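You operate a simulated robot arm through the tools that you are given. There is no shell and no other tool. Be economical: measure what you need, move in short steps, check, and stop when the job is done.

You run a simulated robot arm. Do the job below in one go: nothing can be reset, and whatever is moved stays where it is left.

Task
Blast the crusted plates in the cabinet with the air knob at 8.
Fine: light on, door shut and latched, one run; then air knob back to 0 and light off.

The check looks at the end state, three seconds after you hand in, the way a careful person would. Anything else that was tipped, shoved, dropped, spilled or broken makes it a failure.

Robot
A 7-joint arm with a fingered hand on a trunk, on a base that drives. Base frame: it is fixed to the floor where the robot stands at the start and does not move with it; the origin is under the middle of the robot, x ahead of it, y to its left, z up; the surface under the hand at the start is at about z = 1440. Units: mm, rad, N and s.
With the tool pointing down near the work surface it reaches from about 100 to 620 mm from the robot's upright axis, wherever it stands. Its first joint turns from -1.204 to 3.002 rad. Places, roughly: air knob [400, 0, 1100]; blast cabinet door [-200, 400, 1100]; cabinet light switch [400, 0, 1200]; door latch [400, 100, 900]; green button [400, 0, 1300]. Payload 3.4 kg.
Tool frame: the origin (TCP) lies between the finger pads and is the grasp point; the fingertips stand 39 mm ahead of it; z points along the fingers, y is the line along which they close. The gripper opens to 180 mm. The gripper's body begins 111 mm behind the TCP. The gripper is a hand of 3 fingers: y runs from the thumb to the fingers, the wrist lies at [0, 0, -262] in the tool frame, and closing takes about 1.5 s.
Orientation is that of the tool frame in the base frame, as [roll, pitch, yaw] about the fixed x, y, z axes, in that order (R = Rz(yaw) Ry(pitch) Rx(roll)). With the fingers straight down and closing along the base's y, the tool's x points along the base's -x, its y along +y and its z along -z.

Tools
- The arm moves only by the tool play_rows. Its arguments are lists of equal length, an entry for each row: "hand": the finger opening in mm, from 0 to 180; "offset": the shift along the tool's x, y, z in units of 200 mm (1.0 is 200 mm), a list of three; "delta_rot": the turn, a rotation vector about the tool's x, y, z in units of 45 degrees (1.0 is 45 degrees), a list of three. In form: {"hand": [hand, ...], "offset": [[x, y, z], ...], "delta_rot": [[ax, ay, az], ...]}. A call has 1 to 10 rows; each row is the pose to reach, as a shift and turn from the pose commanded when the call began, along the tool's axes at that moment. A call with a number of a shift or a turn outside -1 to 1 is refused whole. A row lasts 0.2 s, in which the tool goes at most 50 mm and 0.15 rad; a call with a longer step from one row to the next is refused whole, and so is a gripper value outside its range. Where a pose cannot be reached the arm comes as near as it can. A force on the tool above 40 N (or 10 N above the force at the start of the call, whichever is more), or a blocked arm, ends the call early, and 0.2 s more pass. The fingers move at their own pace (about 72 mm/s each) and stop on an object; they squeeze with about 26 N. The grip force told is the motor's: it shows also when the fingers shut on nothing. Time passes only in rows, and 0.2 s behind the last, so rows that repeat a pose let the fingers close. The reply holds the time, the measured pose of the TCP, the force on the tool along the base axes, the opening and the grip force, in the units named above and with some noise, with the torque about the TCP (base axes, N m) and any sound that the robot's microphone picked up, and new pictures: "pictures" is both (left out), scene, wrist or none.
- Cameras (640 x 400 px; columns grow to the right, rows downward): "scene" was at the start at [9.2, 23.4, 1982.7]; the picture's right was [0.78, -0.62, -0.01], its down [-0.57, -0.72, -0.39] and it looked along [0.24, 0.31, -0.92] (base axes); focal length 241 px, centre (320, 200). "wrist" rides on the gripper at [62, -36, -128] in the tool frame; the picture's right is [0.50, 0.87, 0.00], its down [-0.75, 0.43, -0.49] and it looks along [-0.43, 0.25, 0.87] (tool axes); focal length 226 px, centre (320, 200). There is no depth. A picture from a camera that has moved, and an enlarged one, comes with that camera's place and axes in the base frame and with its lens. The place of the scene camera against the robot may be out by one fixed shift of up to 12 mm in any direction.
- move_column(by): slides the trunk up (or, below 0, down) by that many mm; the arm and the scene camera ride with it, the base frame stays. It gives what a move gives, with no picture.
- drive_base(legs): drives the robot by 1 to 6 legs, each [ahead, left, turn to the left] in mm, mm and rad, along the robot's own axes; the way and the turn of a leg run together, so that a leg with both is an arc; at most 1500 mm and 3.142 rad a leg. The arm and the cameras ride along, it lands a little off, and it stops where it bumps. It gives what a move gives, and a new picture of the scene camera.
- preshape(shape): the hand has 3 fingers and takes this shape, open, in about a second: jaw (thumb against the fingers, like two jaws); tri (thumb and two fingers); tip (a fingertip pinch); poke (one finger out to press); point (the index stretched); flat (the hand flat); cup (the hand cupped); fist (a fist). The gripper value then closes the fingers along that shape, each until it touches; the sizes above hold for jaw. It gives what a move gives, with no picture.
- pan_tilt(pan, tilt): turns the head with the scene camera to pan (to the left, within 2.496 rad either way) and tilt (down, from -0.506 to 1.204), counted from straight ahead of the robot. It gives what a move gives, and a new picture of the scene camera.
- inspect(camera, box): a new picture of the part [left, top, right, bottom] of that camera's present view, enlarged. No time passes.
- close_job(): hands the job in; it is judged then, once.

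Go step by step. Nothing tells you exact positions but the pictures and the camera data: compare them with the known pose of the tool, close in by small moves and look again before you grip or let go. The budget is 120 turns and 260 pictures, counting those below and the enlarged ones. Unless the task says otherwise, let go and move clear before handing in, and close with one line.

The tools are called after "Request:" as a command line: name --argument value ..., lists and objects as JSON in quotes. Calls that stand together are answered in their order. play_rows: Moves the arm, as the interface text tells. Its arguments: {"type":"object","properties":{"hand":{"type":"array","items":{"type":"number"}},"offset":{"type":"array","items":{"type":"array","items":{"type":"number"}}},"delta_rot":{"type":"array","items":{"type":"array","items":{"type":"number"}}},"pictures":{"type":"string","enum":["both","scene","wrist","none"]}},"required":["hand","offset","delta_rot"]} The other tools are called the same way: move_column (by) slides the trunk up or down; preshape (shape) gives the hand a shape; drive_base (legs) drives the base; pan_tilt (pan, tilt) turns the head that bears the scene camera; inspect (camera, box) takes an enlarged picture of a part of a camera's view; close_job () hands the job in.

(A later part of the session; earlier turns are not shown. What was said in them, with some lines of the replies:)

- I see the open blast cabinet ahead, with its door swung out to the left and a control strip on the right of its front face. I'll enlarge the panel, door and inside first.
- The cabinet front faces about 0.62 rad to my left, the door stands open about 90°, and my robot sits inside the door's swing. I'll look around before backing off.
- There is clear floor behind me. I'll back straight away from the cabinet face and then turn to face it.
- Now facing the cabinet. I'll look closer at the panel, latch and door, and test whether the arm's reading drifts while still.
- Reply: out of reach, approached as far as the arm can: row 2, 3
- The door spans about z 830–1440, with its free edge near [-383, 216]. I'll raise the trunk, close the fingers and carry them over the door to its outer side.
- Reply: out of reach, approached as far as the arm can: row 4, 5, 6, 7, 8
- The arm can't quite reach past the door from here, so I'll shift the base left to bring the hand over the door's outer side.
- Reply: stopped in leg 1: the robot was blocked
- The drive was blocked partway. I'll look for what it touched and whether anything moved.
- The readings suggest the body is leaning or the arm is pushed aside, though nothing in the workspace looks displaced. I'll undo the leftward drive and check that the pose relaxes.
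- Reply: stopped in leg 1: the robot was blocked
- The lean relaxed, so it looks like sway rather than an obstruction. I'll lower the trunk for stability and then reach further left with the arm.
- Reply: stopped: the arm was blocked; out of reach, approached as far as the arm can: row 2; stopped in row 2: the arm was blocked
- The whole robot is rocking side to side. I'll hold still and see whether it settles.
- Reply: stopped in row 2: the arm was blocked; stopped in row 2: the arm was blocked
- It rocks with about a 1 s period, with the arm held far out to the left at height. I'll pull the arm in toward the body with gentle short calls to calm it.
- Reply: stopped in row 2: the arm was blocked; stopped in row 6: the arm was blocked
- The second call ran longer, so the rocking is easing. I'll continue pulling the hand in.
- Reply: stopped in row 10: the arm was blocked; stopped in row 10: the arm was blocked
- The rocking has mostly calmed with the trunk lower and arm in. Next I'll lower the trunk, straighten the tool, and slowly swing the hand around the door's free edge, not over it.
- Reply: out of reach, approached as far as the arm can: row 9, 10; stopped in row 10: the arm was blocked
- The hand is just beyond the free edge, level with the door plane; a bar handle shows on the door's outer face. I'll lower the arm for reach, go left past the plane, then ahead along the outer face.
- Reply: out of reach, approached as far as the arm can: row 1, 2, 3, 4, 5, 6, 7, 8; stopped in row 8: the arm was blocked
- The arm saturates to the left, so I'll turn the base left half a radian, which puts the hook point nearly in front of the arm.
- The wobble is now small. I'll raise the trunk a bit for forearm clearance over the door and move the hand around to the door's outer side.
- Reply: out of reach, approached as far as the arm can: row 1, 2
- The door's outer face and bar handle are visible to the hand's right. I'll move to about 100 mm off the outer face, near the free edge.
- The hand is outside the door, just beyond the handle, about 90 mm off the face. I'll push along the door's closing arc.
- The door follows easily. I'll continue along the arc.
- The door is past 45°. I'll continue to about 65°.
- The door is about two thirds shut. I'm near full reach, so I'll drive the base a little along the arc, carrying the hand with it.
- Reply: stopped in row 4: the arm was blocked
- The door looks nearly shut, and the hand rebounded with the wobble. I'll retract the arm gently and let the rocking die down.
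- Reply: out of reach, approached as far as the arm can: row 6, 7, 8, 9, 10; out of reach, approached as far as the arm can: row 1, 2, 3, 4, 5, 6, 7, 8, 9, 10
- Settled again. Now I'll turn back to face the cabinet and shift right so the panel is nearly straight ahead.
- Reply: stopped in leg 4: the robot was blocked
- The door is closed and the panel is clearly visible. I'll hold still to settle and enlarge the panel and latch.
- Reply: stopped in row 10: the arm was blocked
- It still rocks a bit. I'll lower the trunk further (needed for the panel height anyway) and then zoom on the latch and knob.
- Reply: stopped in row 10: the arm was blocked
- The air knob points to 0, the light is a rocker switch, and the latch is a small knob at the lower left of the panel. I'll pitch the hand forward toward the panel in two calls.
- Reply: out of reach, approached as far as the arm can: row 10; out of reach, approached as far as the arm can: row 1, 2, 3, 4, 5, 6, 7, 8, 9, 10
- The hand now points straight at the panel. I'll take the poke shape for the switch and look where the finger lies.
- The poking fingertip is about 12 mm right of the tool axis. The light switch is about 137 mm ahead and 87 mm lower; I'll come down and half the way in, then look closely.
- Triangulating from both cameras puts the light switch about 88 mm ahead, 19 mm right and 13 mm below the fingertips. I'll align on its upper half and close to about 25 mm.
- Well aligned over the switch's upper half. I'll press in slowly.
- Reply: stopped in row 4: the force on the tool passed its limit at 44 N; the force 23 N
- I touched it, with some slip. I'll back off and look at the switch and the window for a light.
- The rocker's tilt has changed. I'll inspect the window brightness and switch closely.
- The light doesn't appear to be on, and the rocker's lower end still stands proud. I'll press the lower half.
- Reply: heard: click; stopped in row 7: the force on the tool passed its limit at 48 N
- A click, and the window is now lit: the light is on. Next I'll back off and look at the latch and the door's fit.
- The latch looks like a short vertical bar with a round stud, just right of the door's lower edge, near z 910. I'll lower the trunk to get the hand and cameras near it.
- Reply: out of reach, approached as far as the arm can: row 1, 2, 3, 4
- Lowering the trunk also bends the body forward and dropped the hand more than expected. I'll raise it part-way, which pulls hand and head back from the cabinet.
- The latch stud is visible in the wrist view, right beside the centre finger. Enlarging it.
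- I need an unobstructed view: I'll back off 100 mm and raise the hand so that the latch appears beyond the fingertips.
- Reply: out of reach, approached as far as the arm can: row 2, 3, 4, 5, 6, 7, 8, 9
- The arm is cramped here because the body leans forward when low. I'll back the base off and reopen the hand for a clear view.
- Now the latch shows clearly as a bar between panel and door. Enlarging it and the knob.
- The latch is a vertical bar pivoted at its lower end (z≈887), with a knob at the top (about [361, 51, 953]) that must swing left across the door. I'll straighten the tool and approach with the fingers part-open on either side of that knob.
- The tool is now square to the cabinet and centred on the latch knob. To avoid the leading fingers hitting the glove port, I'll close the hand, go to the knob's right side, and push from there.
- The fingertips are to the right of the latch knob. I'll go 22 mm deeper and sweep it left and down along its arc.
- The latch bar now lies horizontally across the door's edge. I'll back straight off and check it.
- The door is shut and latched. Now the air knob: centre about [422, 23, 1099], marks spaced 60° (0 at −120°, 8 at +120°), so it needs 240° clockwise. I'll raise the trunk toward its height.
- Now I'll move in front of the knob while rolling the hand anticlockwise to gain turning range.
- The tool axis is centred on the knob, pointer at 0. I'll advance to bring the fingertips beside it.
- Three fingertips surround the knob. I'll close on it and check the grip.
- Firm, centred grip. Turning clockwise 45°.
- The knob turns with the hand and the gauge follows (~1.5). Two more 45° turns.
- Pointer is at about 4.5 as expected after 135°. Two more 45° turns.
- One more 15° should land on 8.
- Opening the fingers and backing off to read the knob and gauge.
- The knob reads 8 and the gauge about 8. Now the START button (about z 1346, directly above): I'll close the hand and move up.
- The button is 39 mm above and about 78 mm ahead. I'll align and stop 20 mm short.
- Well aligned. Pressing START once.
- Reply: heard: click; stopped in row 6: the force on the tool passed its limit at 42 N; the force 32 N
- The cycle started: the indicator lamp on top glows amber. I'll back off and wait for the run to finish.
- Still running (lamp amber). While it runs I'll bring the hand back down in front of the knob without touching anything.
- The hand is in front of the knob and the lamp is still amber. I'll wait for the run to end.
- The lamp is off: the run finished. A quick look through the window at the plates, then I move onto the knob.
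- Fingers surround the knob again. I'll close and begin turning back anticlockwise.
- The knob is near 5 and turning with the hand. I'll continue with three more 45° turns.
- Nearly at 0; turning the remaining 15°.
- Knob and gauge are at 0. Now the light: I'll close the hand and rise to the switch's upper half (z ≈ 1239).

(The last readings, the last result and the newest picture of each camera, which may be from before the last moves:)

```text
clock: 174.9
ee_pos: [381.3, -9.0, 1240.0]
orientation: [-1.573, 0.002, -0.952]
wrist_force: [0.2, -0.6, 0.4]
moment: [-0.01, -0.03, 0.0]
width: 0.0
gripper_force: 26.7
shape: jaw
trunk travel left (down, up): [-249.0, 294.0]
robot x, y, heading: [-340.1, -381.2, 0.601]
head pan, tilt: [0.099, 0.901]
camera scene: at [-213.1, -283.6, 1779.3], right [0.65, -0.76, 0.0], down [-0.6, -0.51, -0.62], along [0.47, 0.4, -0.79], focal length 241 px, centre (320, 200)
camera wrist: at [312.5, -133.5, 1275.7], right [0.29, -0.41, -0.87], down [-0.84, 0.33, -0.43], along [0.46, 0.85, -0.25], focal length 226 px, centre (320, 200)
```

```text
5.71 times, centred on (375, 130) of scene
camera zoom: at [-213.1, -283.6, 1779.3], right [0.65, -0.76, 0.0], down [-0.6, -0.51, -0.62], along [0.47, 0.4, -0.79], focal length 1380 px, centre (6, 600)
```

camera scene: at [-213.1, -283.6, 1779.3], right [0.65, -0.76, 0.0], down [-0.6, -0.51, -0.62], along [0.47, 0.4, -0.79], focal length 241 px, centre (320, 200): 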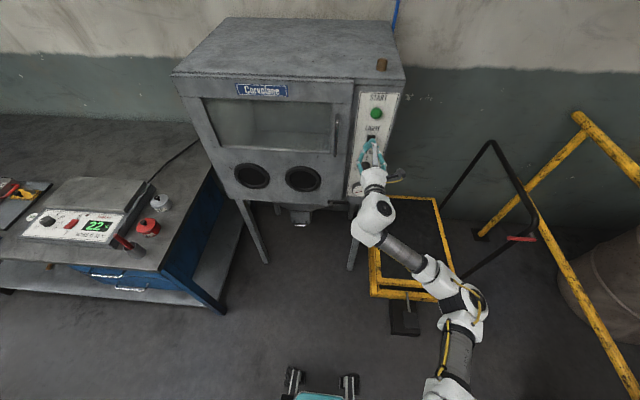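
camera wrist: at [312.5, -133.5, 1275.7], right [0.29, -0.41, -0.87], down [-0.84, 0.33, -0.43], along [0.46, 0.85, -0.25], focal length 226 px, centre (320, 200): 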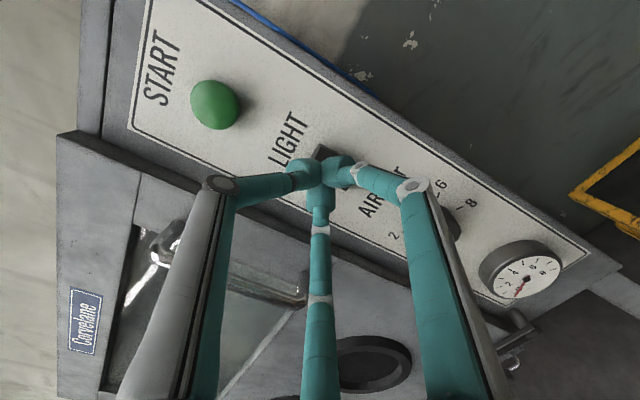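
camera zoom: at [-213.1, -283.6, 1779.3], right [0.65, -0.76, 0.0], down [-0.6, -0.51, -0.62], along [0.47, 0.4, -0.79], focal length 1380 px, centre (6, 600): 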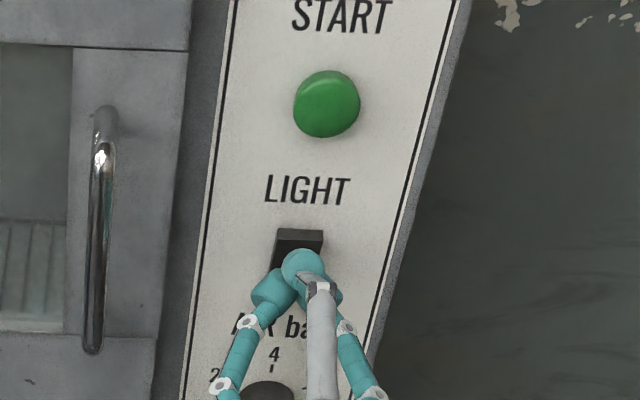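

Aligned with the upper half. Pressing.

Request:
play_rows --hand '[0, 0, 0, 0, 0, 0]' --offset '[[0, 0, 0.05], [0, 0, 0.1], [0, 0, 0.14], [0, 0, 0.17], [0, 0, 0.2], [0, 0, 0.23]]' --delta_rot '[[0, 0, 0], [0, 0, 0], [0, 0, 0], [0, 0, 0], [0, 0, 0], [0, 0, 0]]' --pictures "none"

Request:
play_rows --hand '[0, 0, 0, 0, 0, 0, 0]' --offset '[[0, 0, -0.08], [0, 0, -0.18], [0, 0, -0.28], [0, 0, -0.38], [0, 0, -0.48], [0, 0, -0.55], [0, 0, -0.55]]' --delta_rot '[[0, 0, 0], [0, 0, 0], [0, 0, 0], [0, 0, 0], [0, 0, 0], [0, 0, 0], [0, 0, 0]]' --pictures "both"

Request:
inspect --camera "scene" --box '[190, 80, 350, 180]'

Request:
inspect --camera "scene" --box '[320, 90, 410, 210]'

```text
clock: 176.0
ee_pos: [401.1, 10.3, 1244.8]
orientation: [-1.564, -0.001, -0.947]
wrist_force: [-16.4, -12.2, 0.7]
moment: [-0.07, 0.06, -0.09]
width: 0.2
gripper_force: 25.6
shape: jaw
trunk travel left (down, up): [-249.0, 294.0]
robot x, y, heading: [-344.0, -378.9, 0.603]
head pan, tilt: [0.099, 0.901]
heard: click
stopped in row 5: the force on the tool passed its limit at 45 N (the readings are from after the stop); the commanded pose is now the measured one
```

```text
clock: 177.6
ee_pos: [314.4, -49.8, 1240.3]
orientation: [-1.569, -0.001, -0.948]
wrist_force: [1.0, -0.3, 0.0]
moment: [0.0, -0.03, 0.01]
width: 0.0
gripper_force: 26.1
shape: jaw
trunk travel left (down, up): [-249.0, 294.0]
robot x, y, heading: [-343.1, -381.3, 0.604]
head pan, tilt: [0.099, 0.901]
camera scene: at [-213.2, -284.3, 1779.2], right [0.65, -0.76, 0.0], down [-0.6, -0.51, -0.62], along [0.47, 0.4, -0.79], focal length 241 px, centre (320, 200)
camera wrist: at [247.6, -174.6, 1277.2], right [0.29, -0.41, -0.87], down [-0.84, 0.33, -0.44], along [0.46, 0.85, -0.25], focal length 226 px, centre (320, 200)
```

scene: 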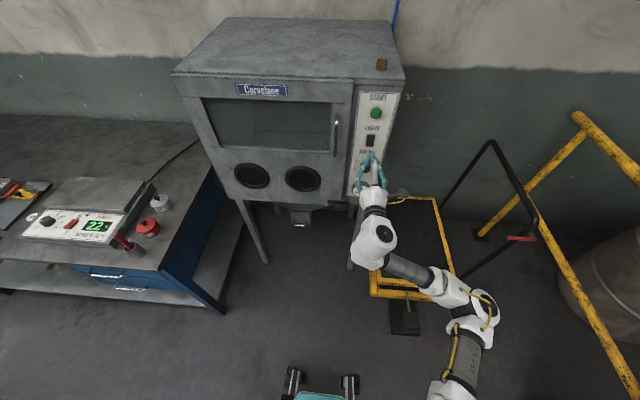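
wrist: 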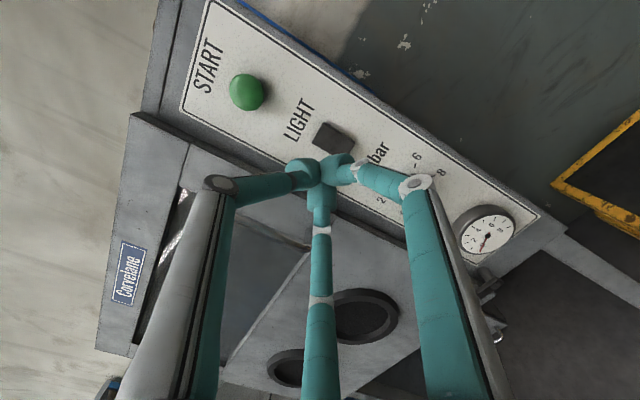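

```text
4.00 times, centred on (270, 130) of scene
camera zoom: at [-213.2, -284.3, 1779.2], right [0.65, -0.76, 0.0], down [-0.6, -0.51, -0.62], along [0.47, 0.4, -0.79], focal length 966 px, centre (520, 480)
```

zoom: 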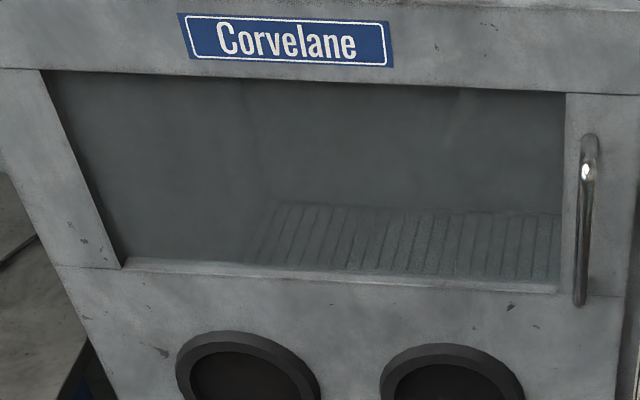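

```text
3.33 times, centred on (365, 150) of scene
camera zoom: at [-213.2, -284.3, 1779.2], right [0.65, -0.76, 0.0], down [-0.6, -0.51, -0.62], along [0.47, 0.4, -0.79], focal length 805 px, centre (170, 367)
```

zoom: 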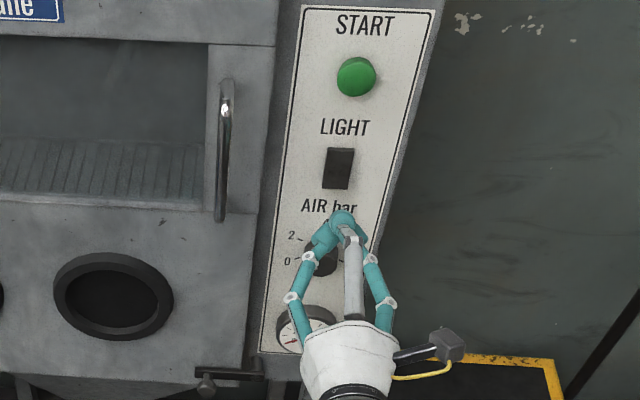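

Light is off, the knob and gauge are at 0, the door is shut and latched, one run is done, and the hand is clear of the cabinet. Handing in.

Request:
close_job

```text
The job is handed in.
```

The plates were blasted in one run with the light on, the door shut and latched and the air knob at 8; the knob is now back at 0 and the light off. I could not see the plates clearly through the window afterwards, so how clean they came out is unconfirmed.
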